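You operate a simulated robot arm through the tools that you are given. There is no shell and no other tool.

The job below is to be done with a simulated two-armed robot. You get a single attempt, and the scene is never put back.

JOB
Wipe up the spill on the top of the wiring bench with the cloth and put it back.

Only the result counts: the job must be done as asked and must still hold three seconds after the hand-in. Knocking over, shifting, dropping, spilling or breaking anything else fails it. Flat cloth is picked up by pressing the open fingertips on it (5 to 10 N) and closing them slowly along it; thin cloth reads only 2 to 8 mm in the jaws.

ROBOT AND FRAMES
Two 7-joint arms with two-finger parallel grippers on one trunk, on a base that moves. Base frame: it is fixed to the floor where the robot stands at the start and does not move with it; the origin is under the middle of the robot, x ahead of it, y to its left, z up. Readings come in m, rad, newtons and seconds.
The left shoulder is at the start at [0.05, 0.158, 1.058], the right one opposite. With the tool pointing down near the work surface each hand reaches from about 0.22 to 0.66 m from the robot's upright axis, wherever it stands, measured 20 degrees to its own side. Payload 3.91 kg a hand.
Tool frame (each hand has its own): the origin (TCP) lies between the finger pads and is the grasp point; the fingertips stand 0.03 m ahead of it; z points along the fingers, y is the line along which they close. The gripper opens to 0.11 m. The fingers are 0.02 m wide and 0.01 m thick; the gripper's body (0.048 by 0.112 m) begins 0.055 m behind the TCP.
Orientation is told as [roll, pitch, yaw] about the base's x, y, z axes, in that order, counted from this pose: with the fingers straight down and closing along the base's y, the tool's x points along the base's -x, its y along +y and its z along -z.

CONTROLS
- The arms move only by the tool step_arm. It takes "left_steps", "right_steps" or both (then of equal length, played together; a hand with none holds still); each is a list of rows, each a list of 3 entries, a list of its own where there are three numbers: the shift along the base's x, y, z in m, then the turn, a rotation vector about the base's x, y, z in rad, then the closure, from 0 (fully open) to 1 (shut). In form: [[[tx, ty, tz], [ax, ay, az], claw], ...]. A call has 1 to 20 rows; each row is the pose to reach, as a shift and turn from the pose commanded when the call began. Each row takes 0.2 s and may step no farther than 0.05 m and 0.15 rad from the row before; otherwise, or with a gripper value out of range, the whole call is refused. Where a pose cannot be reached the arm comes as near as it can. A force on the tool above 40 N (or 10 N above the force at the start of the call, whichever is more), or a blocked arm, ends the call early, and 0.2 s more pass. The fingers move at their own pace (about 0.153 m/s each) and stop on an object; they squeeze with about 43 N. The grip force told is the motor's: it shows also when the fingers shut on nothing. Time passes only in rows, and 0.2 s behind the last, so rows that repeat a pose let the fingers close. The reply holds the time, the measured pose of the TCP, the force on the tool along the base axes, the opening and the grip force, in the units named above and with some noise, with the torque about the TCP (base axes, N m) and any sound that the robot's microphone picked up.
- Cameras (640 x 400 px; columns grow to the right, rows downward): "scene" is now at [0.1265, 0.0278, 1.2067]; the picture's right is [0.33, -0.95, 0.00], its down [-0.51, -0.18, -0.84] and it looks along [0.80, 0.27, -0.54] (base axes); focal length 286 px, centre (320, 200). "left" rides on the left gripper at [0.072, -0.017, -0.103] in its tool frame; the picture's right is [0.23, 0.97, 0.00], its down [-0.76, 0.18, -0.62] and it looks along [-0.61, 0.14, 0.78] (tool axes); focal length 222 px, centre (320, 200). "right" rides on the right gripper at [0.072, 0.017, -0.103] in its tool frame; the picture's right is [-0.23, 0.97, 0.00], its down [-0.76, -0.18, -0.62] and it looks along [-0.61, -0.14, 0.78] (tool axes); focal length 222 px, centre (320, 200). There is no depth. A picture from a camera that has moved, and an enlarged one, comes with that camera's place and axes in the base frame and with its lens. The place of the scene camera against the robot may be out by one fixed shift of up to 0.012 m in any direction.
- get_image(camera): a new picture of that camera. It takes no simulated time.
- lift_body(by): slides the trunk up (or, below 0, down) by that many m; the arms and the scene camera ride with it, the base frame stays. It gives what a move gives, with no picture.
- drive_base(legs): drives the robot by 1 to 6 legs, each [ahead, turn to the left] in m and rad, along the robot's own axes; the way and the turn of a leg run together, so that a leg with both is an arc; at most 1.5 m and 3.142 rad a leg. The arms and the cameras ride along, it lands a little off, and it stops where it bumps. It gives what a move gives.
- turn_head(pan, tilt): turns the head with the scene camera to pan (to the left, within 1.396 rad either way) and tilt (down, from -0.506 to 1.204), counted from straight ahead of the robot. It gives what a move gives.
- close_up(camera, box): a new picture of the part [left, top, right, bottom] of that camera's present view, enlarged. It takes no simulated time.
- job_done(): hands the job in; it is judged then, once.

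Places have to be worked out from the pictures, the camera data and where the tool is seen. Open the grippers and draw the arms clear of the work before you hand the job in, unless the task says otherwise.

The tools are called after ">>>" as name(argument=value, ...) on one line, values as JSON. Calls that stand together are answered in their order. step_arm: Moves the arms, as the interface text tells. Its arguments: {"type":"object","properties":{"left_steps":{"type":"array"},"right_steps":{"type":"array"}},"required":[]} The other tools are called the same way: lift_body (by) moves the trunk up or down; drive_base (legs) drives the base; turn_head (pan, tilt) turns the head that bears the scene camera; get_image (camera) takes a picture; close_up (camera, box) takes an enlarged picture of a part of a camera's view; job_done () hands the job in.

At the start:

```text
time: 0.0
left_tool_pos: [0.2913, 0.2778, 1.0052]
left_tcp_rot: [0.001, 0.001, 0.001]
left_wrist_force: [0.0, -0.6, -0.4]
left_moment: [0.01, 0.02, -0.02]
left_finger_gap: 0.1099
left_finger_force: 0.0
right_tool_pos: [0.3407, -0.018, 0.9818]
right_tcp_rot: [-0.001, 0.001, -0.003]
right_wrist_force: [0.5, -0.1, 1.0]
right_moment: [0.0, 0.01, 0.02]
right_finger_gap: 0.1101
right_finger_force: 0.1
trunk travel left (down, up): [-0.3, 0.182]
robot x, y, heading: [-0.0011, 0.0018, -0.001]
head pan, tilt (commanded): [0.332, 0.569]
```

scene: 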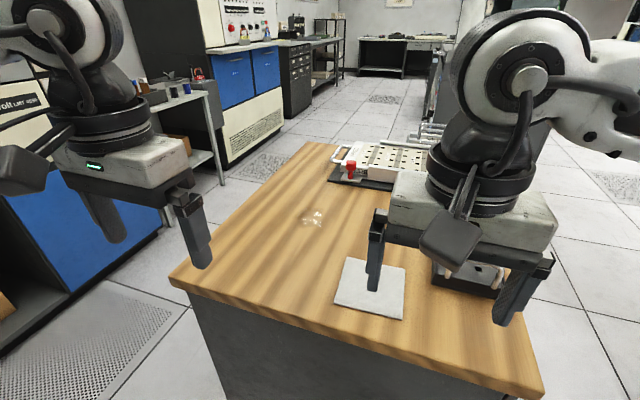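
right: 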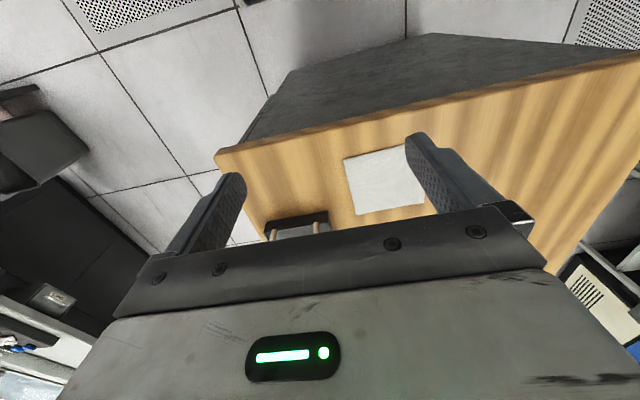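
left: 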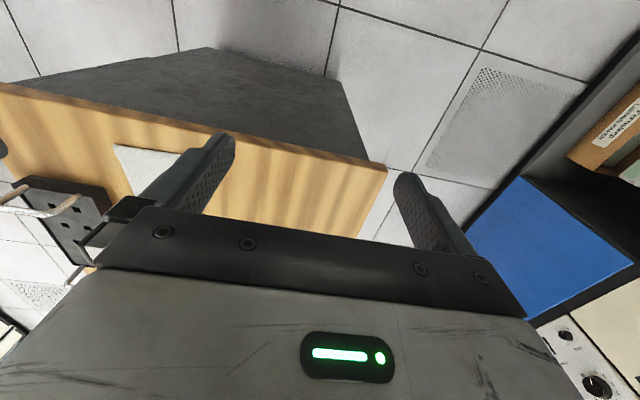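

The cloth (a white square) lies near the front edge of the wooden bench, and the spill seems to be a faint patch behind it. I take enlarged pictures to look more closely.

>>> close_up(camera="scene", box=[270, 180, 430, 340])

>>> close_up(camera="scene", box=[160, 120, 480, 320])

>>> close_up(camera="right", box=[200, 50, 520, 250])

```text
2.50 times, centred on (350, 260) of scene
camera zoom: at [0.1265, 0.0278, 1.2067], right [0.33, -0.95, 0.0], down [-0.51, -0.18, -0.84], along [0.8, 0.27, -0.54], focal length 714 px, centre (245, 50)
```

zoom: 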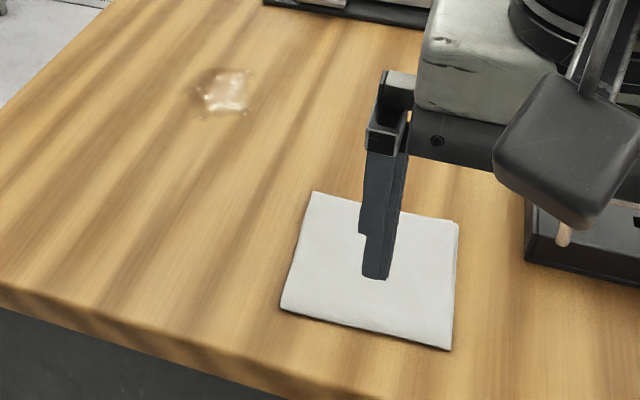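

```text
2.00 times, centred on (320, 220) of scene
camera zoom: at [0.1265, 0.0278, 1.2067], right [0.33, -0.95, 0.0], down [-0.51, -0.18, -0.84], along [0.8, 0.27, -0.54], focal length 571 px, centre (320, 160)
```

zoom: 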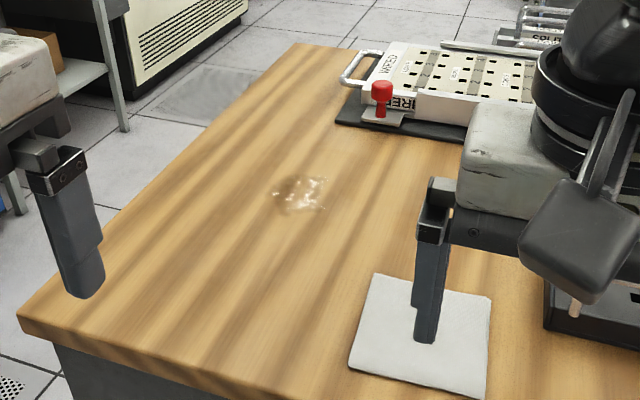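

```text
2.00 times, centred on (360, 150) of right
camera zoom: at [0.2686, -0.0015, 1.0856], right [0.23, 0.97, 0.0], down [0.76, -0.18, 0.62], along [0.61, -0.14, -0.78], focal length 444 px, centre (240, 300)
```

zoom: 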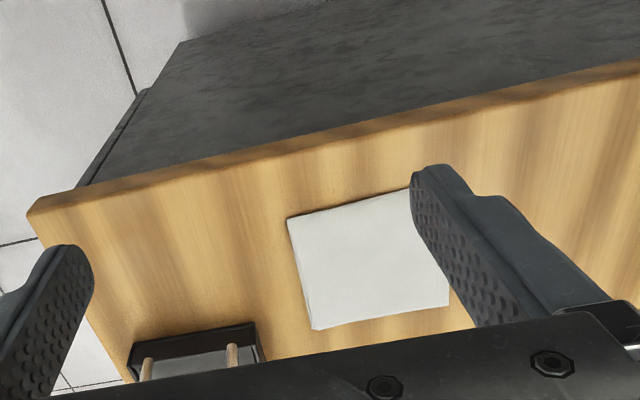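

The cloth spans roughly x 0.42–0.52, y 0.0–0.11. The spill is near x 0.63, y 0.22, and the bench top at z of about 0.82. I move the right hand up and out to the right, clear of the bench work, to get an unobstructed view.

>>> step_arm(right_steps=[[[0, -0.01, 0.03], [0, 0, 0], 0], [[-0.01, -0.05, 0.05], [0, 0, 0], 0], [[-0.02, -0.095, 0.06], [0, 0, 0], 0], [[-0.03, -0.14, 0.06], [0, 0, 0], 0], [[-0.04, -0.185, 0.06], [0, 0, 0], 0], [[-0.05, -0.23, 0.06], [0, 0, 0], 0], [[-0.06, -0.27, 0.06], [0, 0, 0], 0], [[-0.06, -0.27, 0.06], [0, 0, 0], 0]])

```text
time: 1.8
left_tool_pos: [0.293, 0.2776, 1.0051]
left_tcp_rot: [0.0, -0.001, 0.0]
left_wrist_force: [1.1, 0.0, -0.3]
left_moment: [-0.02, -0.02, 0.01]
left_finger_gap: 0.11
left_finger_force: 0.1
right_tool_pos: [0.2803, -0.2875, 1.0388]
right_tcp_rot: [0.0, 0.001, 0.0]
right_wrist_force: [0.1, 0.2, -0.3]
right_moment: [0.0, 0.0, -0.01]
right_finger_gap: 0.11
right_finger_force: 0.1
trunk travel left (down, up): [-0.3, 0.182]
robot x, y, heading: [-0.0013, -0.0031, 0.0]
head pan, tilt (commanded): [0.332, 0.569]
```

The right hand is clear now. I take a fresh scene picture and a close-up of the cloth and spill.

>>> get_image(camera="scene")

>>> close_up(camera="scene", box=[280, 190, 440, 340])

>>> get_image(camera="right")

```text
taken
camera scene: at [0.1265, 0.0278, 1.2067], right [0.33, -0.95, 0.0], down [-0.51, -0.18, -0.84], along [0.8, 0.27, -0.54], focal length 286 px, centre (320, 200)
```

scene: 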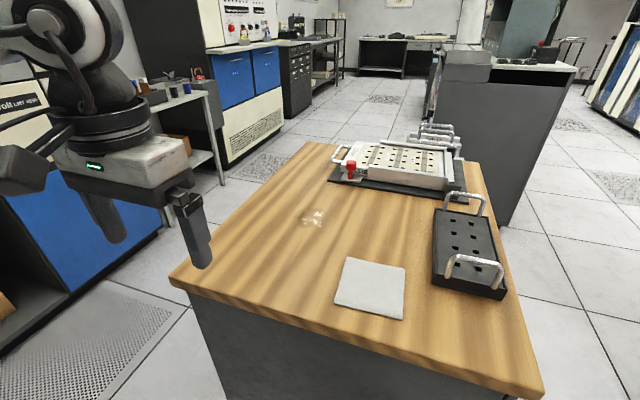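

```text
2.67 times, centred on (360, 265) of scene
camera zoom: at [0.1265, 0.0278, 1.2067], right [0.33, -0.95, 0.0], down [-0.51, -0.18, -0.84], along [0.8, 0.27, -0.54], focal length 762 px, centre (213, 27)
```

zoom: 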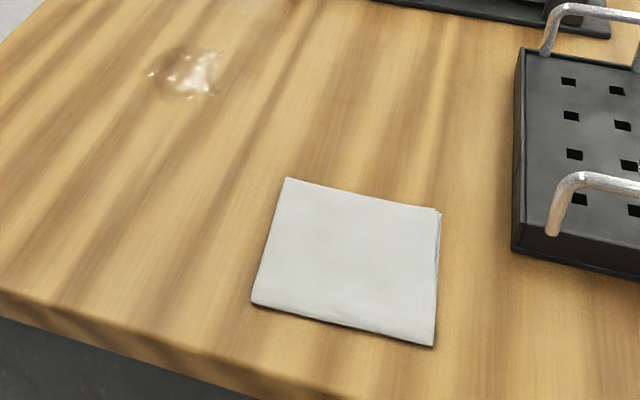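

```text
taken
camera right: at [0.2088, -0.2715, 1.1437], right [0.23, 0.97, 0.0], down [0.76, -0.18, 0.62], along [0.61, -0.14, -0.78], focal length 222 px, centre (320, 200)
```

right: 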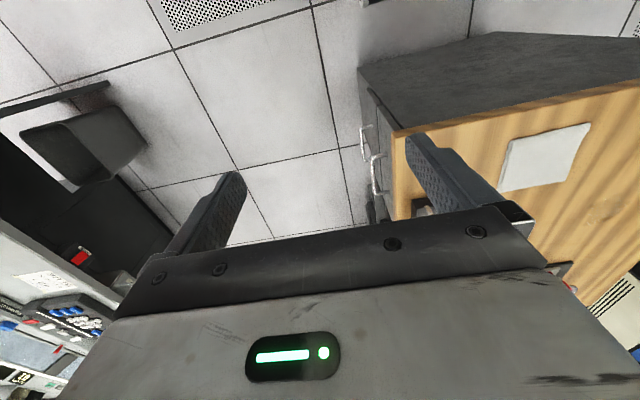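

The triangulation from both cameras puts the bench top at z≈0.81, the cloth centre near (0.475, 0.05) and the spill near (0.63, 0.22), which is just past the arm's reach. I tilt the head down to see how much room the base has ahead of the bench.

>>> turn_head(pan=0.0, tilt=1.15)

>>> get_image(camera="scene")

```text
time: 2.8
left_tool_pos: [0.292, 0.2787, 1.0058]
left_tcp_rot: [0.0, 0.001, -0.002]
left_wrist_force: [-0.3, -0.4, 0.2]
left_moment: [-0.01, -0.01, 0.07]
left_finger_gap: 0.1103
left_finger_force: 0.1
right_tool_pos: [0.2812, -0.2873, 1.0397]
right_tcp_rot: [0.0, 0.001, -0.002]
right_wrist_force: [0.4, -0.5, -0.2]
right_moment: [0.01, 0.01, -0.02]
right_finger_gap: 0.1099
right_finger_force: 0.1
trunk travel left (down, up): [-0.3, 0.182]
robot x, y, heading: [-0.0031, 0.0017, 0.002]
head pan, tilt (commanded): [0.0, 1.15]
```

```text
taken
camera scene: at [0.1017, -0.0013, 1.1623], right [0.0, -1.0, 0.0], down [-0.91, 0.0, -0.41], along [0.41, 0.0, -0.91], focal length 286 px, centre (320, 200)
```

scene: 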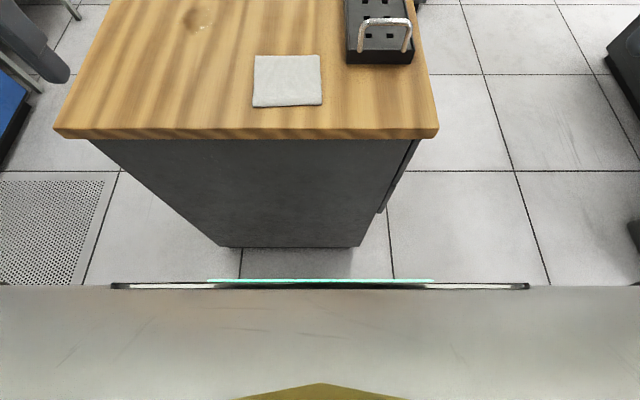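

The bench's near edge is at x≈0.373, with its foot at about 0.41. The front of the base is at 0.22–0.26, so there is room to drive 0.10 m ahead and bring the spill well within reach.

>>> drive_base(legs=[[0.1, 0.0]])

>>> turn_head(pan=0.3, tilt=0.8)

>>> get_image(camera="scene")

>>> get_image(camera="left")

```text
time: 4.1
left_tool_pos: [0.3888, 0.2786, 1.0049]
left_tcp_rot: [-0.002, 0.001, 0.001]
left_wrist_force: [0.2, 0.1, 0.3]
left_moment: [0.0, -0.03, -0.01]
left_finger_gap: 0.1101
left_finger_force: 0.1
right_tool_pos: [0.3767, -0.2869, 1.0389]
right_tcp_rot: [0.003, 0.0, -0.002]
right_wrist_force: [0.8, -0.2, 0.0]
right_moment: [0.0, 0.02, -0.04]
right_finger_gap: 0.1098
right_finger_force: 0.1
trunk travel left (down, up): [-0.3, 0.182]
robot x, y, heading: [0.0979, 0.0008, 0.002]
head pan, tilt (commanded): [0.0, 1.15]
stopped in leg 1: the robot was blocked; the commanded pose is now the measured one
```

```text
time: 4.9
left_tool_pos: [0.3886, 0.2778, 1.0051]
left_tcp_rot: [-0.002, 0.001, -0.003]
left_wrist_force: [0.0, -0.7, 0.2]
left_moment: [0.0, -0.04, 0.01]
left_finger_gap: 0.1099
left_finger_force: 0.0
right_tool_pos: [0.376, -0.287, 1.0406]
right_tcp_rot: [0.0, -0.001, -0.001]
right_wrist_force: [-0.3, -0.8, -0.6]
right_moment: [0.03, 0.02, 0.01]
right_finger_gap: 0.11
right_finger_force: 0.0
trunk travel left (down, up): [-0.3, 0.182]
robot x, y, heading: [0.0958, 0.0005, -0.0]
head pan, tilt (commanded): [0.3, 0.799]
```

```text
taken
camera scene: at [0.2144, 0.0222, 1.187], right [0.29, -0.96, 0.0], down [-0.69, -0.21, -0.7], along [0.67, 0.2, -0.72], focal length 286 px, centre (320, 200)
```

scene: 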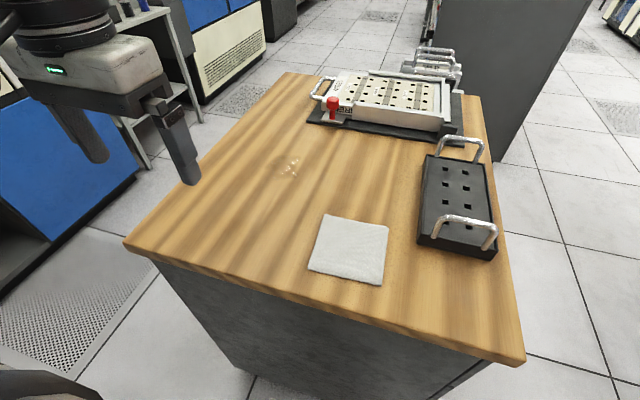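

```text
taken
camera left: at [0.315, 0.2602, 1.1081], right [-0.23, 0.97, 0.0], down [0.76, 0.18, 0.62], along [0.61, 0.14, -0.78], focal length 222 px, centre (320, 200)
```

left: 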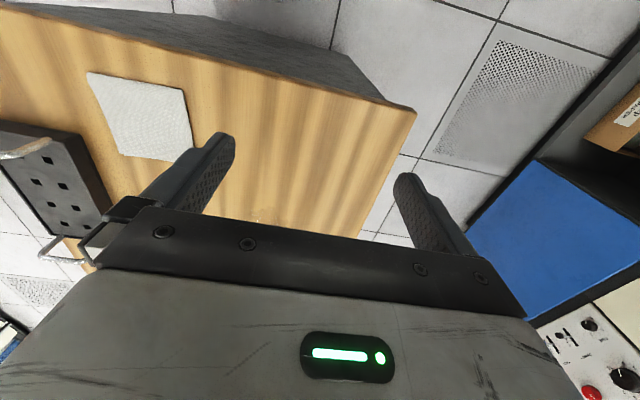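

The base stopped at x≈0.096 and reported that it was blocked, though the bench does not seem to have shifted. I back off 2 cm so that the robot touches nothing, then look again.

>>> drive_base(legs=[[-0.02, 0.0]])

>>> close_up(camera="scene", box=[240, 130, 420, 310])

>>> get_image(camera="scene")

```text
time: 5.7
left_tool_pos: [0.3682, 0.2779, 1.0045]
left_tcp_rot: [0.001, 0.002, 0.001]
left_wrist_force: [0.8, 0.9, -0.5]
left_moment: [-0.01, -0.03, 0.01]
left_finger_gap: 0.1102
left_finger_force: 0.0
right_tool_pos: [0.356, -0.2881, 1.0402]
right_tcp_rot: [-0.002, 0.0, -0.003]
right_wrist_force: [-0.4, -0.2, -1.0]
right_moment: [-0.04, 0.0, 0.01]
right_finger_gap: 0.1102
right_finger_force: 0.1
trunk travel left (down, up): [-0.3, 0.182]
robot x, y, heading: [0.077, 0.0031, -0.005]
head pan, tilt (commanded): [0.3, 0.799]
```

```text
2.22 times, centred on (330, 220) of scene
camera zoom: at [0.1947, 0.0224, 1.1872], right [0.29, -0.96, 0.0], down [-0.68, -0.21, -0.7], along [0.67, 0.21, -0.72], focal length 635 px, centre (298, 156)
```

zoom: 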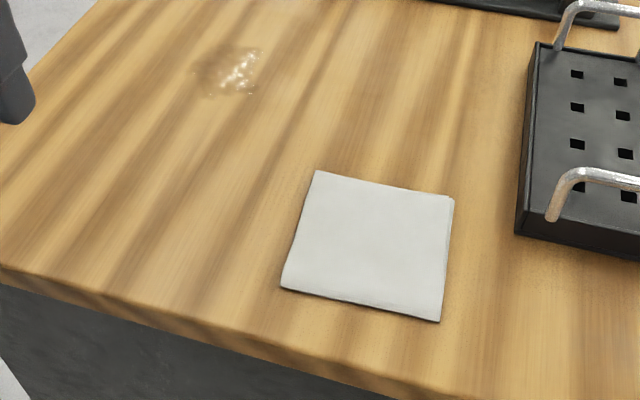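

```text
taken
camera scene: at [0.1947, 0.0224, 1.1872], right [0.29, -0.96, 0.0], down [-0.68, -0.21, -0.7], along [0.67, 0.21, -0.72], focal length 286 px, centre (320, 200)
```

scene: 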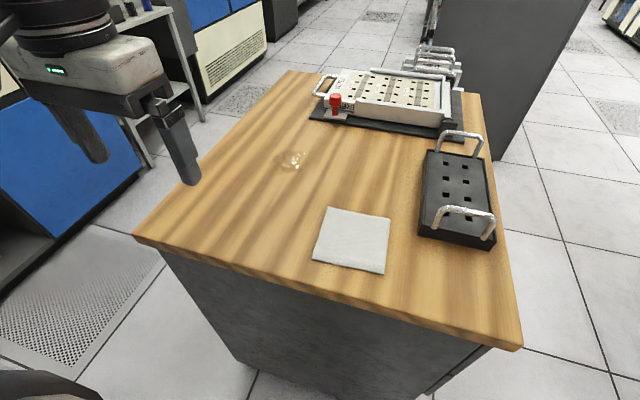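

The bench and the objects on it look unchanged. From both cameras the cloth is centred near (0.476, 0.055), with the spill near (0.63, 0.222). I bring the left hand above the cloth with the fingers half open.

>>> step_arm(left_steps=[[[0.018, -0.037, 0], [0, 0, 0], 0.2], [[0.036, -0.074, 0], [0, 0, 0], 0.4], [[0.054, -0.111, 0], [0, 0, 0], 0.5], [[0.072, -0.148, -0.015], [0, 0, 0], 0.5], [[0.09, -0.186, -0.03], [0, 0, 0], 0.5], [[0.108, -0.223, -0.06], [0, 0, 0], 0.5], [[0.108, -0.223, -0.1], [0, 0, 0], 0.5], [[0.108, -0.223, -0.1], [0, 0, 0], 0.5]])

>>> get_image(camera="left")

>>> get_image(camera="scene")

```text
refused: row 6 steps farther than a row can; nothing moved
```

```text
taken
camera left: at [0.2951, 0.2603, 1.1082], right [-0.23, 0.97, 0.0], down [0.76, 0.18, 0.62], along [0.61, 0.14, -0.78], focal length 222 px, centre (320, 200)
```

left: 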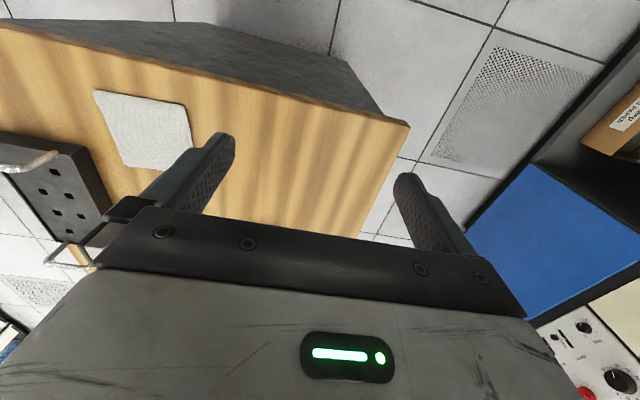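

```text
taken
camera scene: at [0.1947, 0.0224, 1.1872], right [0.29, -0.96, 0.0], down [-0.68, -0.21, -0.7], along [0.67, 0.21, -0.72], focal length 286 px, centre (320, 200)
```

scene: 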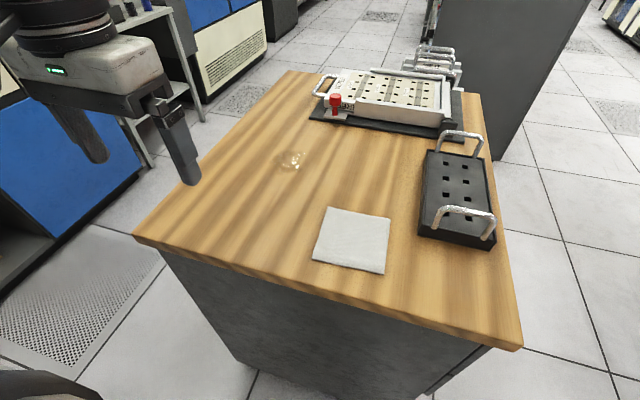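

The call was refused because row 6 stepped a bit too far, so nothing moved. I send the same move again with smaller steps.

>>> step_arm(left_steps=[[[0.018, -0.037, 0], [0, 0, 0], 0.2], [[0.036, -0.074, 0], [0, 0, 0], 0.4], [[0.054, -0.111, 0], [0, 0, 0], 0.5], [[0.072, -0.148, -0.01], [0, 0, 0], 0.5], [[0.09, -0.186, -0.02], [0, 0, 0], 0.5], [[0.108, -0.223, -0.03], [0, 0, 0], 0.5], [[0.108, -0.223, -0.065], [0, 0, 0], 0.5], [[0.108, -0.223, -0.1], [0, 0, 0], 0.5], [[0.108, -0.223, -0.1], [0, 0, 0], 0.5]])

>>> get_image(camera="left")

>>> get_image(camera="scene")

```text
time: 7.7
left_tool_pos: [0.4595, 0.1006, 0.9128]
left_tcp_rot: [-0.002, -0.002, -0.002]
left_wrist_force: [-0.2, -0.1, -0.6]
left_moment: [0.02, 0.02, 0.02]
left_finger_gap: 0.0552
left_finger_force: 0.0
left hand out of reach, approached as far as the arm can: row 5, 6, 7, 8, 9
right_tool_pos: [0.3563, -0.2888, 1.0395]
right_tcp_rot: [0.0, 0.0, -0.003]
right_wrist_force: [-0.2, 0.2, 0.6]
right_moment: [0.03, 0.02, -0.02]
right_finger_gap: 0.1099
right_finger_force: 0.2
trunk travel left (down, up): [-0.3, 0.182]
robot x, y, heading: [0.0754, 0.0007, -0.004]
head pan, tilt (commanded): [0.3, 0.799]
```

```text
taken
camera left: at [0.3862, 0.0834, 1.0168], right [-0.23, 0.97, 0.0], down [0.76, 0.18, 0.62], along [0.61, 0.14, -0.78], focal length 222 px, centre (320, 200)
```

left: 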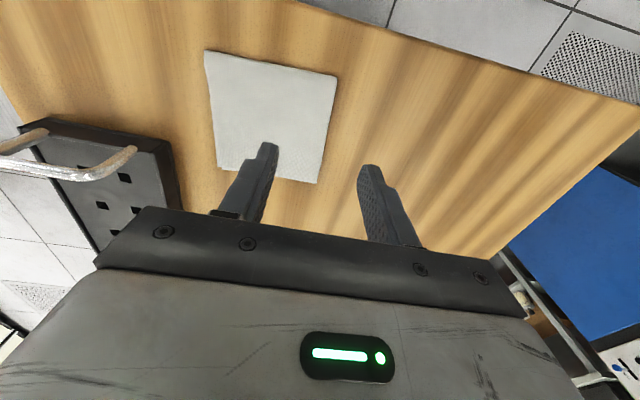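

```text
taken
camera scene: at [0.195, 0.0224, 1.1871], right [0.29, -0.96, 0.0], down [-0.69, -0.21, -0.7], along [0.67, 0.21, -0.72], focal length 286 px, centre (320, 200)
```

scene: 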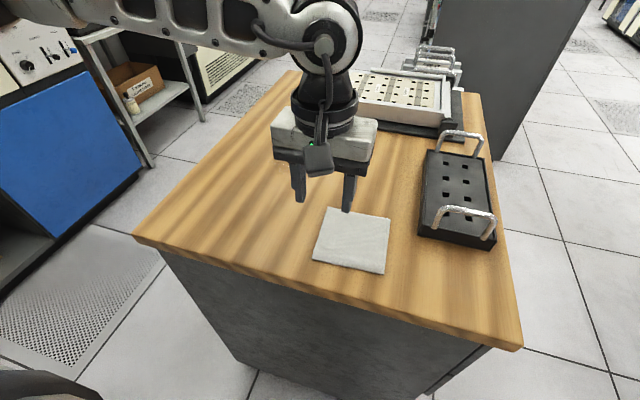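

The left arm stopped short at y≈0.10, which looks like a joint limit with the hand held straight at this yaw. I try easing the yaw clockwise while pausing, to see whether the arm can get nearer to the cloth.

>>> step_arm(left_steps=[[[0, 0, 0], [0, 0, -0.12], 0.5], [[0, 0, 0], [0, 0, -0.24], 0.5], [[0, 0, 0], [0, 0, -0.36], 0.5], [[0, 0, 0], [0, 0, -0.36], 0.5]])

```text
time: 8.7
left_tool_pos: [0.46, 0.1007, 0.914]
left_tcp_rot: [0.0, 0.0, -0.363]
left_wrist_force: [-0.6, 0.3, 0.5]
left_moment: [0.0, 0.04, 0.0]
left_finger_gap: 0.0549
left_finger_force: 0.0
right_tool_pos: [0.3576, -0.287, 1.04]
right_tcp_rot: [0.001, 0.001, -0.003]
right_wrist_force: [1.0, 0.2, 0.0]
right_moment: [-0.01, -0.02, -0.01]
right_finger_gap: 0.1101
right_finger_force: 0.1
trunk travel left (down, up): [-0.3, 0.182]
robot x, y, heading: [0.0755, 0.0031, 0.002]
head pan, tilt (commanded): [0.3, 0.799]
```

The yaw moved freely, and the commanded pose is now the one the arm actually reached. I try shifting on towards the cloth centre.

>>> step_arm(left_steps=[[[0.005, -0.015, 0], [0, 0, 0], 0.5], [[0.01, -0.03, 0], [0, 0, 0], 0.5], [[0.016, -0.045, 0], [0, 0, 0], 0.5], [[0.016, -0.045, 0], [0, 0, 0], 0.5]])

```text
time: 9.7
left_tool_pos: [0.4577, 0.0986, 0.9215]
left_tcp_rot: [-0.002, 0.001, -0.361]
left_wrist_force: [0.2, 0.1, -0.2]
left_moment: [-0.03, -0.01, -0.02]
left_finger_gap: 0.0551
left_finger_force: 0.1
left hand out of reach, approached as far as the arm can: row 1, 2, 3, 4
right_tool_pos: [0.3578, -0.2877, 1.04]
right_tcp_rot: [0.0, -0.001, -0.002]
right_wrist_force: [0.3, 1.1, -0.8]
right_moment: [0.04, -0.02, -0.02]
right_finger_gap: 0.1099
right_finger_force: 0.0
trunk travel left (down, up): [-0.3, 0.182]
robot x, y, heading: [0.076, -0.0033, -0.001]
head pan, tilt (commanded): [0.3, 0.799]
```

The limit at y≈0.10 is not down to wrist yaw, so I will turn the robot to the right to put the cloth well on the left arm's side. First I raise the left hand clear and square up its yaw.

>>> step_arm(left_steps=[[[0, 0.01, 0.03], [0, 0, 0.1], 0.5], [[-0.01, 0.025, 0.06], [0, 0, 0.22], 0.5], [[-0.02, 0.04, 0.09], [0, 0, 0.34], 0.5], [[-0.03, 0.06, 0.09], [0, 0, 0.36], 0.5], [[-0.03, 0.06, 0.09], [0, 0, 0.36], 0.5]])

>>> drive_base(legs=[[-0.05, 0.0], [0.0, -0.25]])

>>> turn_head(pan=0.5, tilt=0.75)

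>>> get_image(camera="scene")

```text
time: 10.9
left_tool_pos: [0.4302, 0.1601, 1.0115]
left_tcp_rot: [-0.002, 0.0, -0.001]
left_wrist_force: [0.1, 0.4, 0.3]
left_moment: [-0.03, 0.01, 0.02]
left_finger_gap: 0.0552
left_finger_force: 0.1
right_tool_pos: [0.3565, -0.2878, 1.04]
right_tcp_rot: [-0.001, -0.001, -0.002]
right_wrist_force: [0.3, -0.4, -0.2]
right_moment: [-0.02, 0.03, 0.0]
right_finger_gap: 0.1102
right_finger_force: 0.1
trunk travel left (down, up): [-0.3, 0.182]
robot x, y, heading: [0.0742, -0.0009, -0.001]
head pan, tilt (commanded): [0.3, 0.799]
```

```text
time: 12.7
left_tool_pos: [0.409, 0.0694, 1.0121]
left_tcp_rot: [0.001, -0.002, -0.247]
left_wrist_force: [-0.7, -0.3, -0.5]
left_moment: [0.0, -0.03, -0.03]
left_finger_gap: 0.055
left_finger_force: 0.1
right_tool_pos: [0.2287, -0.3469, 1.0398]
right_tcp_rot: [0.001, 0.001, -0.248]
right_wrist_force: [-0.5, 0.3, -0.9]
right_moment: [0.02, 0.02, 0.01]
right_finger_gap: 0.1098
right_finger_force: 0.0
trunk travel left (down, up): [-0.3, 0.182]
robot x, y, heading: [0.026, -0.0011, -0.246]
head pan, tilt (commanded): [0.3, 0.799]
```

```text
time: 13.4
left_tool_pos: [0.4088, 0.069, 1.0124]
left_tcp_rot: [0.001, 0.0, -0.246]
left_wrist_force: [1.2, -0.3, -0.3]
left_moment: [0.01, 0.0, -0.03]
left_finger_gap: 0.0552
left_finger_force: 0.0
right_tool_pos: [0.2292, -0.348, 1.0397]
right_tcp_rot: [0.001, -0.002, -0.247]
right_wrist_force: [0.7, 0.5, -0.1]
right_moment: [-0.03, 0.01, 0.02]
right_finger_gap: 0.1098
right_finger_force: 0.2
trunk travel left (down, up): [-0.3, 0.182]
robot x, y, heading: [0.0248, 0.0012, -0.247]
head pan, tilt (commanded): [0.499, 0.75]
```

```text
taken
camera scene: at [0.1468, 0.0096, 1.1911], right [0.25, -0.97, 0.0], down [-0.66, -0.17, -0.73], along [0.71, 0.18, -0.68], focal length 286 px, centre (320, 200)
```

scene: 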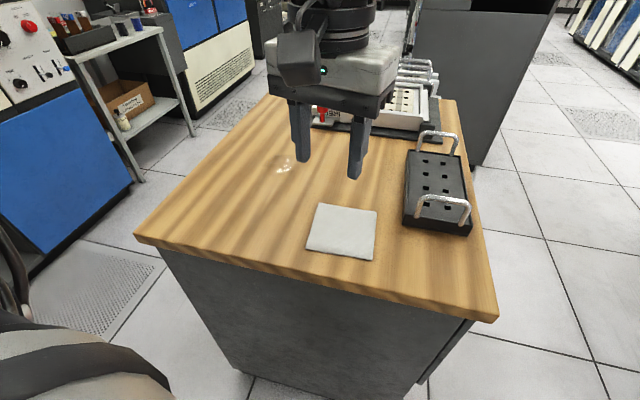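

The turn worked without a bump; the robot stands at (0.025, 0), heading −0.25. Now I bring the left hand over the cloth centre, squared to yaw 0, with the fingertips about 6 cm above the cloth.

>>> step_arm(left_steps=[[[0.02, -0.005, -0.02], [0, 0, 0.08], 0.5], [[0.04, -0.008, -0.04], [0, 0, 0.16], 0.5], [[0.055, -0.012, -0.07], [0, 0, 0.247], 0.5], [[0.067, -0.014, -0.11], [0, 0, 0.247], 0.5], [[0.067, -0.014, -0.11], [0, 0, 0.247], 0.5]])

>>> get_image(camera="left")

>>> get_image(camera="scene")

```text
time: 14.6
left_tool_pos: [0.4746, 0.0534, 0.9014]
left_tcp_rot: [-0.002, 0.0, 0.003]
left_wrist_force: [-0.1, 0.5, 0.5]
left_moment: [0.01, -0.04, -0.03]
left_finger_gap: 0.0548
left_finger_force: 0.0
right_tool_pos: [0.2291, -0.3475, 1.0396]
right_tcp_rot: [0.001, 0.0, -0.245]
right_wrist_force: [0.4, -0.5, 0.5]
right_moment: [0.01, -0.02, 0.01]
right_finger_gap: 0.1099
right_finger_force: 0.1
trunk travel left (down, up): [-0.3, 0.182]
robot x, y, heading: [0.0271, -0.0038, -0.25]
head pan, tilt (commanded): [0.499, 0.75]
```

```text
taken
camera left: at [0.4024, 0.036, 1.0042], right [-0.23, 0.97, 0.0], down [0.76, 0.18, 0.62], along [0.61, 0.14, -0.78], focal length 222 px, centre (320, 200)
```

left: 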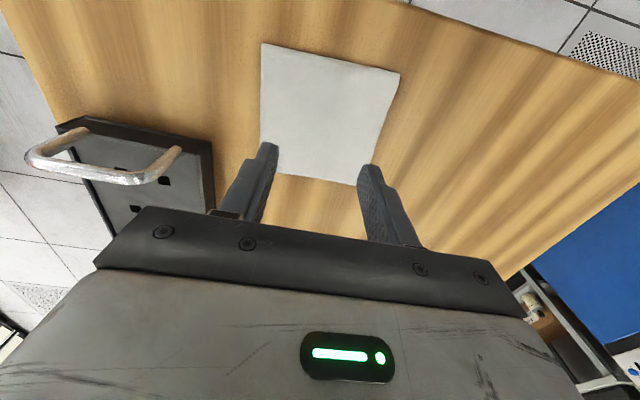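

```text
taken
camera scene: at [0.1468, 0.0097, 1.1911], right [0.25, -0.97, 0.0], down [-0.66, -0.17, -0.73], along [0.71, 0.18, -0.68], focal length 286 px, centre (320, 200)
```

scene: 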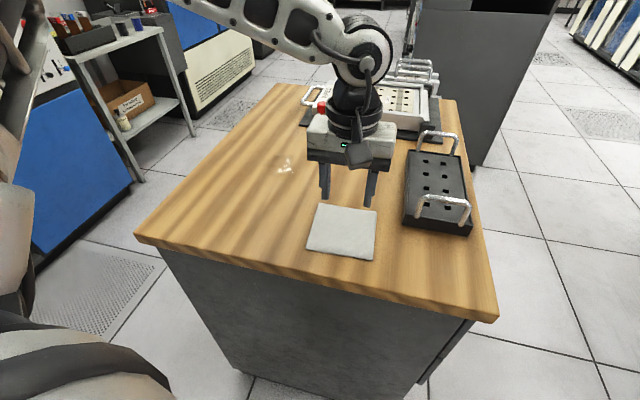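

The hand is centred over the cloth at (0.475, 0.053). I lower the fingertips to just above it.

>>> step_arm(left_steps=[[[0, -0.002, -0.02], [0, 0, 0], 0.5], [[0, -0.002, -0.038], [0, 0, 0], 0.5], [[0, -0.002, -0.048], [0, 0, 0], 0.5], [[0, -0.002, -0.052], [0, 0, 0], 0.5], [[0, -0.002, -0.052], [0, 0, 0], 0.5]])

>>> get_image(camera="left")

>>> close_up(camera="scene", box=[270, 140, 430, 280])

```text
time: 15.8
left_tool_pos: [0.4742, 0.0539, 0.8484]
left_tcp_rot: [-0.002, 0.001, 0.001]
left_wrist_force: [-0.3, -0.3, -0.2]
left_moment: [0.03, 0.02, 0.01]
left_finger_gap: 0.0551
left_finger_force: 0.2
right_tool_pos: [0.2289, -0.3472, 1.0401]
right_tcp_rot: [-0.001, -0.001, -0.248]
right_wrist_force: [-0.5, 0.1, 0.9]
right_moment: [0.03, 0.01, 0.01]
right_finger_gap: 0.11
right_finger_force: 0.0
trunk travel left (down, up): [-0.3, 0.182]
robot x, y, heading: [0.0259, -0.0005, -0.249]
head pan, tilt (commanded): [0.499, 0.75]
```

```text
taken
camera left: at [0.402, 0.0365, 0.9522], right [-0.23, 0.97, 0.0], down [0.76, 0.18, 0.62], along [0.61, 0.14, -0.78], focal length 222 px, centre (320, 200)
```

left: 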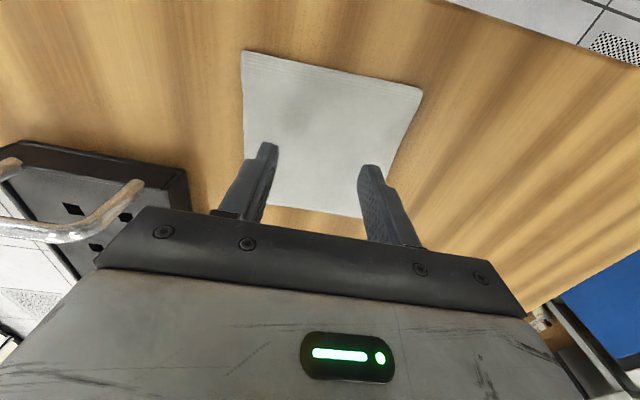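

```text
2.86 times, centred on (350, 210) of scene
camera zoom: at [0.1468, 0.0097, 1.1911], right [0.25, -0.97, 0.0], down [-0.66, -0.17, -0.73], along [0.71, 0.18, -0.68], focal length 816 px, centre (234, 171)
```

zoom: 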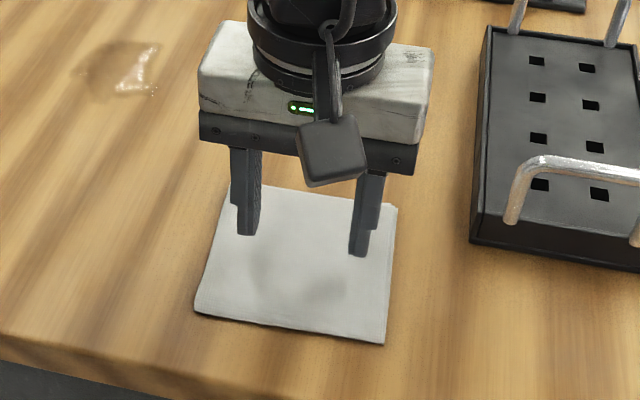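

The fingertips hover just above the cloth, well centred. I press down in small steps and watch the force.

>>> step_arm(left_steps=[[[0, -0.002, -0.003], [0, 0, 0], 0.5], [[0, -0.002, -0.006], [0, 0, 0], 0.5], [[0, -0.002, -0.008], [0, 0, 0], 0.5], [[0, -0.002, -0.008], [0, 0, 0], 0.5]])

```text
time: 16.8
left_tool_pos: [0.4753, 0.0519, 0.8419]
left_tcp_rot: [0.0, -0.001, 0.002]
left_wrist_force: [-0.7, 0.1, 0.3]
left_moment: [-0.01, 0.0, 0.01]
left_finger_gap: 0.0551
left_finger_force: 0.0
right_tool_pos: [0.2283, -0.3473, 1.0399]
right_tcp_rot: [0.001, 0.0, -0.249]
right_wrist_force: [-0.2, -0.1, 0.3]
right_moment: [-0.01, -0.03, -0.01]
right_finger_gap: 0.1102
right_finger_force: 0.0
trunk travel left (down, up): [-0.3, 0.182]
robot x, y, heading: [0.0273, -0.0009, -0.245]
head pan, tilt (commanded): [0.499, 0.75]
```

There is no contact yet at TCP z 0.842. I go on down in 2 mm steps.

>>> step_arm(left_steps=[[[0, 0, -0.002], [0, 0, 0], 0.5], [[0, 0, -0.004], [0, 0, 0], 0.5], [[0, 0, -0.004], [0, 0, 0], 0.5]])

```text
time: 17.6
left_tool_pos: [0.477, 0.0517, 0.8372]
left_tcp_rot: [0.0, 0.0, 0.0]
left_wrist_force: [-0.1, 0.1, 0.2]
left_moment: [0.0, -0.03, 0.01]
left_finger_gap: 0.0548
left_finger_force: 0.0
right_tool_pos: [0.229, -0.3464, 1.0398]
right_tcp_rot: [0.003, 0.001, -0.249]
right_wrist_force: [-0.2, 0.6, 0.7]
right_moment: [0.01, -0.01, 0.02]
right_finger_gap: 0.1102
right_finger_force: 0.0
trunk travel left (down, up): [-0.3, 0.182]
robot x, y, heading: [0.0268, -0.0008, -0.247]
head pan, tilt (commanded): [0.499, 0.75]
```

Still free at 0.837. I lower it further in small steps.

>>> step_arm(left_steps=[[[0, 0, -0.002], [0, 0, 0], 0.5], [[0, 0, -0.004], [0, 0, 0], 0.5], [[0, 0, -0.004], [0, 0, 0], 0.5]])

>>> close_up(camera="scene", box=[290, 150, 410, 270])

```text
time: 18.4
left_tool_pos: [0.475, 0.052, 0.833]
left_tcp_rot: [0.001, 0.0, 0.002]
left_wrist_force: [-0.1, 0.4, 0.0]
left_moment: [-0.02, 0.0, 0.0]
left_finger_gap: 0.0548
left_finger_force: 0.0
right_tool_pos: [0.229, -0.347, 1.0407]
right_tcp_rot: [0.0, 0.0, -0.247]
right_wrist_force: [0.7, -0.3, -0.2]
right_moment: [-0.02, 0.01, 0.02]
right_finger_gap: 0.1098
right_finger_force: 0.1
trunk travel left (down, up): [-0.3, 0.182]
robot x, y, heading: [0.0255, -0.0008, -0.251]
head pan, tilt (commanded): [0.499, 0.75]
```

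```text
3.33 times, centred on (350, 210) of scene
camera zoom: at [0.1468, 0.0097, 1.1911], right [0.25, -0.97, 0.0], down [-0.66, -0.17, -0.73], along [0.71, 0.18, -0.68], focal length 952 px, centre (220, 167)
```

zoom: 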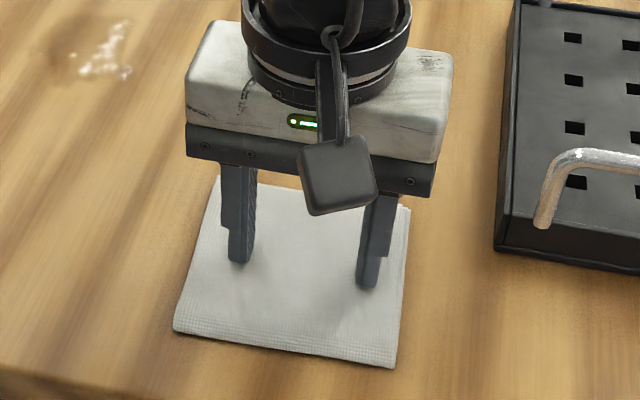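

The fingertips still hover a few mm above the cloth, so the bench is a little lower than I estimated. I go on down in small steps.

>>> step_arm(left_steps=[[[0, 0, -0.002], [0, 0, 0], 0.5], [[0, 0, -0.004], [0, 0, 0], 0.5], [[0, 0, -0.004], [0, 0, 0], 0.5]])

```text
time: 19.2
left_tool_pos: [0.4747, 0.0509, 0.832]
left_tcp_rot: [-0.004, -0.005, 0.002]
left_wrist_force: [2.8, 3.4, 22.1]
left_moment: [-0.12, -0.07, 0.07]
left_finger_gap: 0.0551
left_finger_force: 0.0
right_tool_pos: [0.2279, -0.3461, 1.04]
right_tcp_rot: [0.003, -0.003, -0.246]
right_wrist_force: [-0.7, 0.2, -0.2]
right_moment: [-0.03, -0.01, 0.0]
right_finger_gap: 0.1101
right_finger_force: 0.1
trunk travel left (down, up): [-0.3, 0.182]
robot x, y, heading: [0.0255, 0.0014, -0.246]
head pan, tilt (commanded): [0.499, 0.75]
```

Contact is at TCP z≈0.832, and the force of 22 N is too much; the stiffness is about 7 N/mm. I ease up 2 mm to get into the 5–10 N band.

>>> step_arm(left_steps=[[[0, 0, 0.002], [0, 0, 0], 0.5], [[0, 0, 0.002], [0, 0, 0], 0.5]])

```text
time: 19.8
left_tool_pos: [0.4737, 0.0519, 0.8319]
left_tcp_rot: [-0.003, -0.002, 0.0]
left_wrist_force: [4.7, 0.3, 17.2]
left_moment: [-0.28, -0.09, 0.05]
left_finger_gap: 0.0549
left_finger_force: 0.1
right_tool_pos: [0.2289, -0.3475, 1.0394]
right_tcp_rot: [0.001, -0.001, -0.248]
right_wrist_force: [-0.5, 0.0, -0.8]
right_moment: [0.02, 0.04, 0.0]
right_finger_gap: 0.1101
right_finger_force: 0.1
trunk travel left (down, up): [-0.3, 0.182]
robot x, y, heading: [0.0277, -0.0003, -0.249]
head pan, tilt (commanded): [0.499, 0.75]
```

It still reads 17 N, so the arm is softer than I judged. I ease up further.

>>> step_arm(left_steps=[[[0, 0, 0.0015], [0, 0, 0], 0.5], [[0, 0, 0.0025], [0, 0, 0], 0.5], [[0, 0, 0.0025], [0, 0, 0], 0.5]])

```text
time: 20.6
left_tool_pos: [0.4746, 0.052, 0.8332]
left_tcp_rot: [0.003, 0.003, 0.0]
left_wrist_force: [-0.1, 0.7, 1.0]
left_moment: [-0.01, 0.01, 0.0]
left_finger_gap: 0.0552
left_finger_force: 0.1
right_tool_pos: [0.2274, -0.3472, 1.0403]
right_tcp_rot: [0.002, -0.001, -0.245]
right_wrist_force: [0.3, -0.1, 1.3]
right_moment: [0.0, -0.01, 0.04]
right_finger_gap: 0.1103
right_finger_force: 0.1
trunk travel left (down, up): [-0.3, 0.182]
robot x, y, heading: [0.0263, -0.0002, -0.246]
head pan, tilt (commanded): [0.499, 0.75]
```

Now it is just out of contact. I lower it 1.3 mm to find the 5–10 N band.

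>>> step_arm(left_steps=[[[0, 0, -0.001], [0, 0, 0], 0.5], [[0, 0, -0.0014], [0, 0, 0], 0.5], [[0, 0, -0.0014], [0, 0, 0], 0.5]])

```text
time: 21.4
left_tool_pos: [0.4762, 0.0527, 0.8319]
left_tcp_rot: [-0.001, 0.0, 0.002]
left_wrist_force: [-0.4, 0.3, -0.3]
left_moment: [0.04, 0.03, -0.01]
left_finger_gap: 0.0548
left_finger_force: 0.1
right_tool_pos: [0.2289, -0.3469, 1.0394]
right_tcp_rot: [0.0, 0.001, -0.247]
right_wrist_force: [0.1, 0.5, 1.0]
right_moment: [-0.03, 0.0, -0.01]
right_finger_gap: 0.1102
right_finger_force: 0.2
trunk travel left (down, up): [-0.3, 0.182]
robot x, y, heading: [0.0275, 0.0009, -0.247]
head pan, tilt (commanded): [0.499, 0.75]
```

>>> step_arm(left_steps=[[[0, 0, -0.0006], [0, 0, 0], 0.5], [[0, 0, -0.001], [0, 0, 0], 0.5], [[0, 0, -0.001], [0, 0, 0], 0.5]])

```text
time: 22.2
left_tool_pos: [0.4746, 0.0512, 0.8334]
left_tcp_rot: [-0.001, 0.0, 0.002]
left_wrist_force: [0.0, 1.1, 4.2]
left_moment: [-0.06, -0.03, 0.03]
left_finger_gap: 0.0546
left_finger_force: 0.1
right_tool_pos: [0.2278, -0.3472, 1.0393]
right_tcp_rot: [0.001, 0.0, -0.246]
right_wrist_force: [0.1, 1.1, 0.3]
right_moment: [0.02, 0.01, -0.03]
right_finger_gap: 0.1101
right_finger_force: 0.0
trunk travel left (down, up): [-0.3, 0.182]
robot x, y, heading: [0.0257, 0.0023, -0.246]
head pan, tilt (commanded): [0.499, 0.75]
```

The force is 4.2 N. I press 0.6 mm more (about 8 N) and close the fingers slowly along the cloth.

>>> step_arm(left_steps=[[[0, 0, -0.0006], [0, 0, 0], 0.5], [[0, 0, -0.0006], [0, 0, 0], 0.53], [[0, 0, -0.0006], [0, 0, 0], 0.56], [[0, 0, -0.0006], [0, 0, 0], 0.59], [[0, 0, -0.0006], [0, 0, 0], 0.62], [[0, 0, -0.0006], [0, 0, 0], 0.65]])

>>> close_up(camera="left", box=[200, 20, 460, 240])

```text
time: 23.6
left_tool_pos: [0.4744, 0.0509, 0.8324]
left_tcp_rot: [-0.002, -0.001, 0.001]
left_wrist_force: [0.5, 2.0, 18.2]
left_moment: [-0.22, 0.0, 0.03]
left_finger_gap: 0.0368
left_finger_force: 0.0
right_tool_pos: [0.2286, -0.3466, 1.0398]
right_tcp_rot: [0.002, 0.0, -0.247]
right_wrist_force: [-0.6, 0.4, -0.3]
right_moment: [0.0, 0.0, 0.04]
right_finger_gap: 0.11
right_finger_force: 0.1
trunk travel left (down, up): [-0.3, 0.182]
robot x, y, heading: [0.0272, -0.0013, -0.244]
head pan, tilt (commanded): [0.499, 0.75]
```

```text
1.82 times, centred on (330, 130) of left
camera zoom: at [0.4017, 0.0331, 0.935], right [-0.23, 0.97, 0.0], down [0.76, 0.18, 0.62], along [0.61, 0.14, -0.78], focal length 404 px, centre (302, 327)
```

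zoom: 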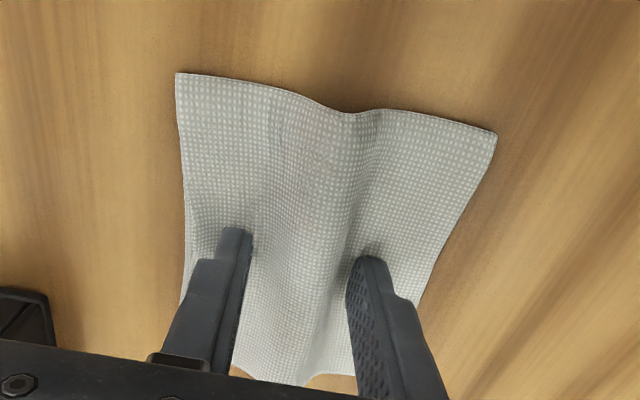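

A fold of cloth is rising between the fingers, which is what I want. The force has gone up to 18 N, so I ease up about 1 mm while I go on closing slowly.

>>> step_arm(left_steps=[[[0, 0, 0.0005], [0, 0, 0], 0.67], [[0, 0, 0.001], [0, 0, 0], 0.7], [[0, 0, 0.001], [0, 0, 0], 0.73], [[0, 0, 0.001], [0, 0, 0], 0.76], [[0, 0, 0.001], [0, 0, 0], 0.79], [[0, 0, 0.001], [0, 0, 0], 0.82]])

>>> close_up(camera="left", box=[200, 20, 460, 240])

```text
time: 25.0
left_tool_pos: [0.4743, 0.0517, 0.8318]
left_tcp_rot: [0.0, -0.001, 0.002]
left_wrist_force: [-0.3, 1.2, 12.2]
left_moment: [-0.11, -0.03, 0.0]
left_finger_gap: 0.0184
left_finger_force: 0.1
right_tool_pos: [0.2277, -0.3462, 1.04]
right_tcp_rot: [0.002, -0.001, -0.245]
right_wrist_force: [-0.3, 0.6, -0.1]
right_moment: [-0.02, 0.01, 0.01]
right_finger_gap: 0.1099
right_finger_force: 0.1
trunk travel left (down, up): [-0.3, 0.182]
robot x, y, heading: [0.0248, 0.0001, -0.247]
head pan, tilt (commanded): [0.499, 0.75]
```

```text
1.82 times, centred on (330, 130) of left
camera zoom: at [0.402, 0.0335, 0.9352], right [-0.23, 0.97, 0.0], down [0.76, 0.18, 0.62], along [0.61, 0.14, -0.78], focal length 404 px, centre (302, 327)
```

zoom: 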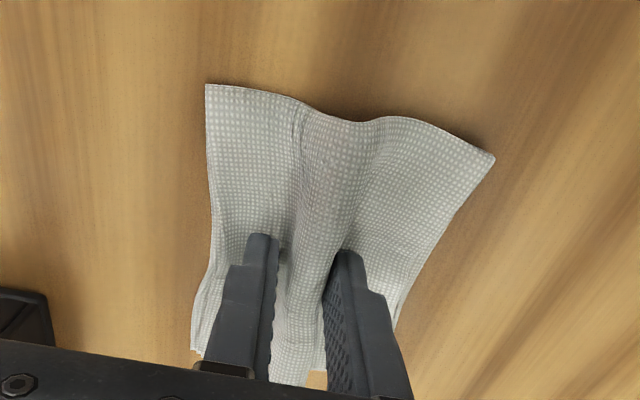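

The fold sits well between the fingers and the force is 12 N. I close fully on it at the same slow pace and let the grip settle.

>>> step_arm(left_steps=[[[0, 0, 0.0003], [0, 0, 0], 0.85], [[0, 0, 0.0003], [0, 0, 0], 0.88], [[0, 0, 0.0003], [0, 0, 0], 0.91], [[0, 0, 0.0003], [0, 0, 0], 0.94], [[0, 0, 0.0003], [0, 0, 0], 0.97], [[0, 0, 0.0003], [0, 0, 0], 1.0], [[0, 0, 0.0003], [0, 0, 0], 1.0], [[0, 0, 0.0003], [0, 0, 0], 1.0]])

>>> close_up(camera="left", box=[200, 20, 460, 240])

```text
time: 26.8
left_tool_pos: [0.4763, 0.052, 0.834]
left_tcp_rot: [-0.001, 0.001, 0.002]
left_wrist_force: [-0.5, 0.2, 1.5]
left_moment: [-0.01, -0.01, 0.02]
left_finger_gap: 0.0034
left_finger_force: 42.4
right_tool_pos: [0.2287, -0.3475, 1.0393]
right_tcp_rot: [0.002, 0.0, -0.246]
right_wrist_force: [-0.4, 0.0, 0.1]
right_moment: [0.0, 0.0, -0.01]
right_finger_gap: 0.1102
right_finger_force: 0.0
trunk travel left (down, up): [-0.3, 0.182]
robot x, y, heading: [0.0247, 0.0016, -0.248]
head pan, tilt (commanded): [0.499, 0.75]
```

```text
1.82 times, centred on (330, 130) of left
camera zoom: at [0.4029, 0.0337, 0.9357], right [-0.23, 0.97, 0.0], down [0.76, 0.18, 0.62], along [0.61, 0.14, -0.78], focal length 404 px, centre (302, 327)
```

zoom: 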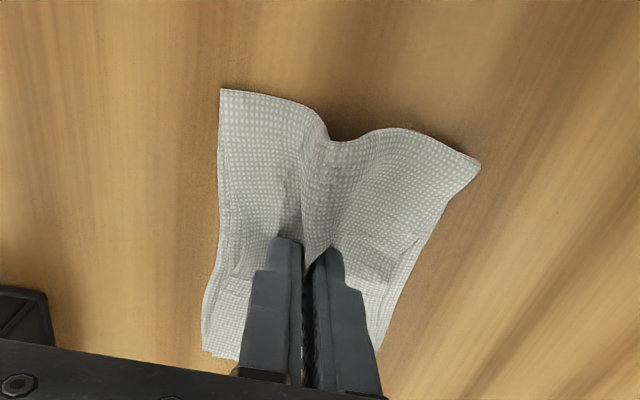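

The jaws read 3.4 mm, which fits cloth held between them. I lift slowly by 8 cm and check that it comes along.

>>> step_arm(left_steps=[[[0, 0, 0.01], [0, 0, 0], 1.0], [[0, 0, 0.025], [0, 0, 0], 1.0], [[0, 0, 0.045], [0, 0, 0], 1.0], [[0, 0, 0.065], [0, 0, 0], 1.0], [[0, 0, 0.08], [0, 0, 0], 1.0], [[0, 0, 0.08], [0, 0, 0], 1.0]])

>>> get_image(camera="left")

>>> get_image(camera="scene")

```text
time: 28.2
left_tool_pos: [0.4752, 0.0516, 0.9137]
left_tcp_rot: [-0.001, 0.001, 0.003]
left_wrist_force: [-0.4, 0.5, -0.9]
left_moment: [-0.01, 0.0, 0.02]
left_finger_gap: 0.0033
left_finger_force: 42.9
right_tool_pos: [0.2289, -0.3477, 1.0393]
right_tcp_rot: [-0.001, 0.001, -0.248]
right_wrist_force: [0.1, 0.6, -0.4]
right_moment: [-0.02, -0.01, -0.02]
right_finger_gap: 0.1098
right_finger_force: 0.1
trunk travel left (down, up): [-0.3, 0.182]
robot x, y, heading: [0.0244, 0.005, -0.243]
head pan, tilt (commanded): [0.499, 0.75]
```

```text
taken
camera left: at [0.4022, 0.0336, 1.0163], right [-0.23, 0.97, 0.0], down [0.76, 0.18, 0.62], along [0.61, 0.14, -0.78], focal length 222 px, centre (320, 200)
```

left: 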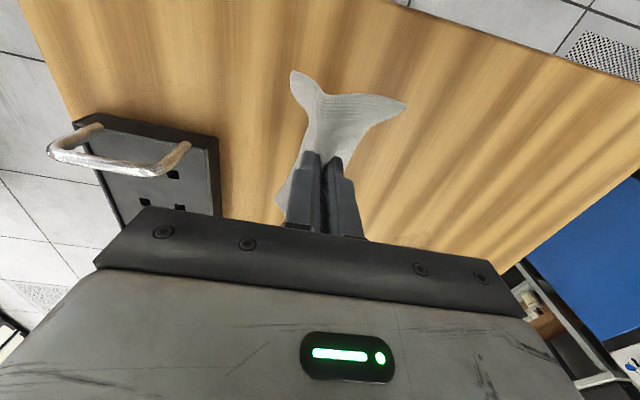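

```text
taken
camera scene: at [0.1468, 0.0097, 1.1911], right [0.25, -0.97, 0.0], down [-0.66, -0.17, -0.73], along [0.71, 0.18, -0.68], focal length 286 px, centre (320, 200)
```

scene: 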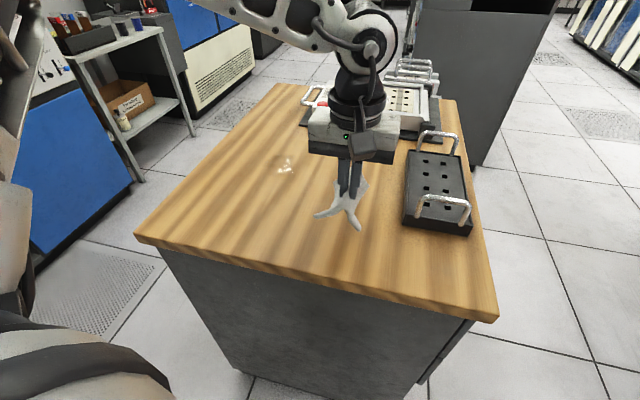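

The cloth came up with the hand. I zoom in on the spill to fix its place before moving there.

>>> close_up(camera="scene", box=[250, 130, 330, 200])

>>> close_up(camera="left", box=[340, 100, 560, 260])

```text
5.71 times, centred on (290, 165) of scene
camera zoom: at [0.1468, 0.0097, 1.1911], right [0.25, -0.97, 0.0], down [-0.66, -0.17, -0.73], along [0.71, 0.18, -0.68], focal length 1632 px, centre (491, 400)
```

zoom: 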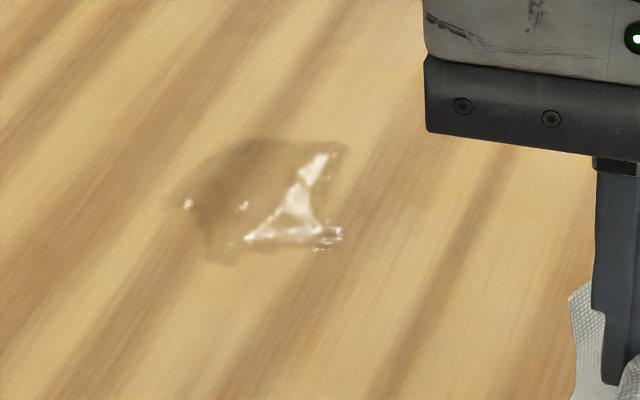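

```text
2.50 times, centred on (450, 180) of left
camera zoom: at [0.4022, 0.0336, 1.0163], right [-0.23, 0.97, 0.0], down [0.76, 0.18, 0.62], along [0.61, 0.14, -0.78], focal length 555 px, centre (-5, 250)
```

zoom: 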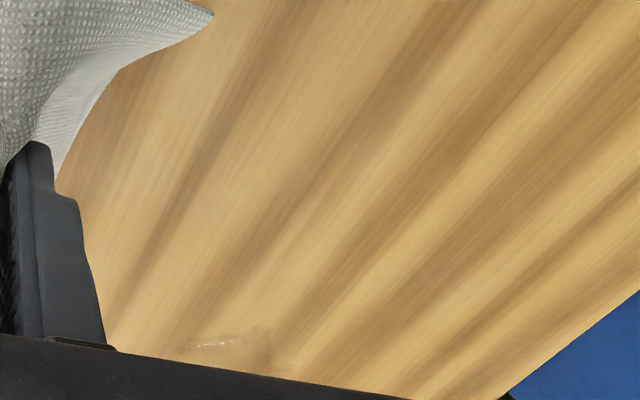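

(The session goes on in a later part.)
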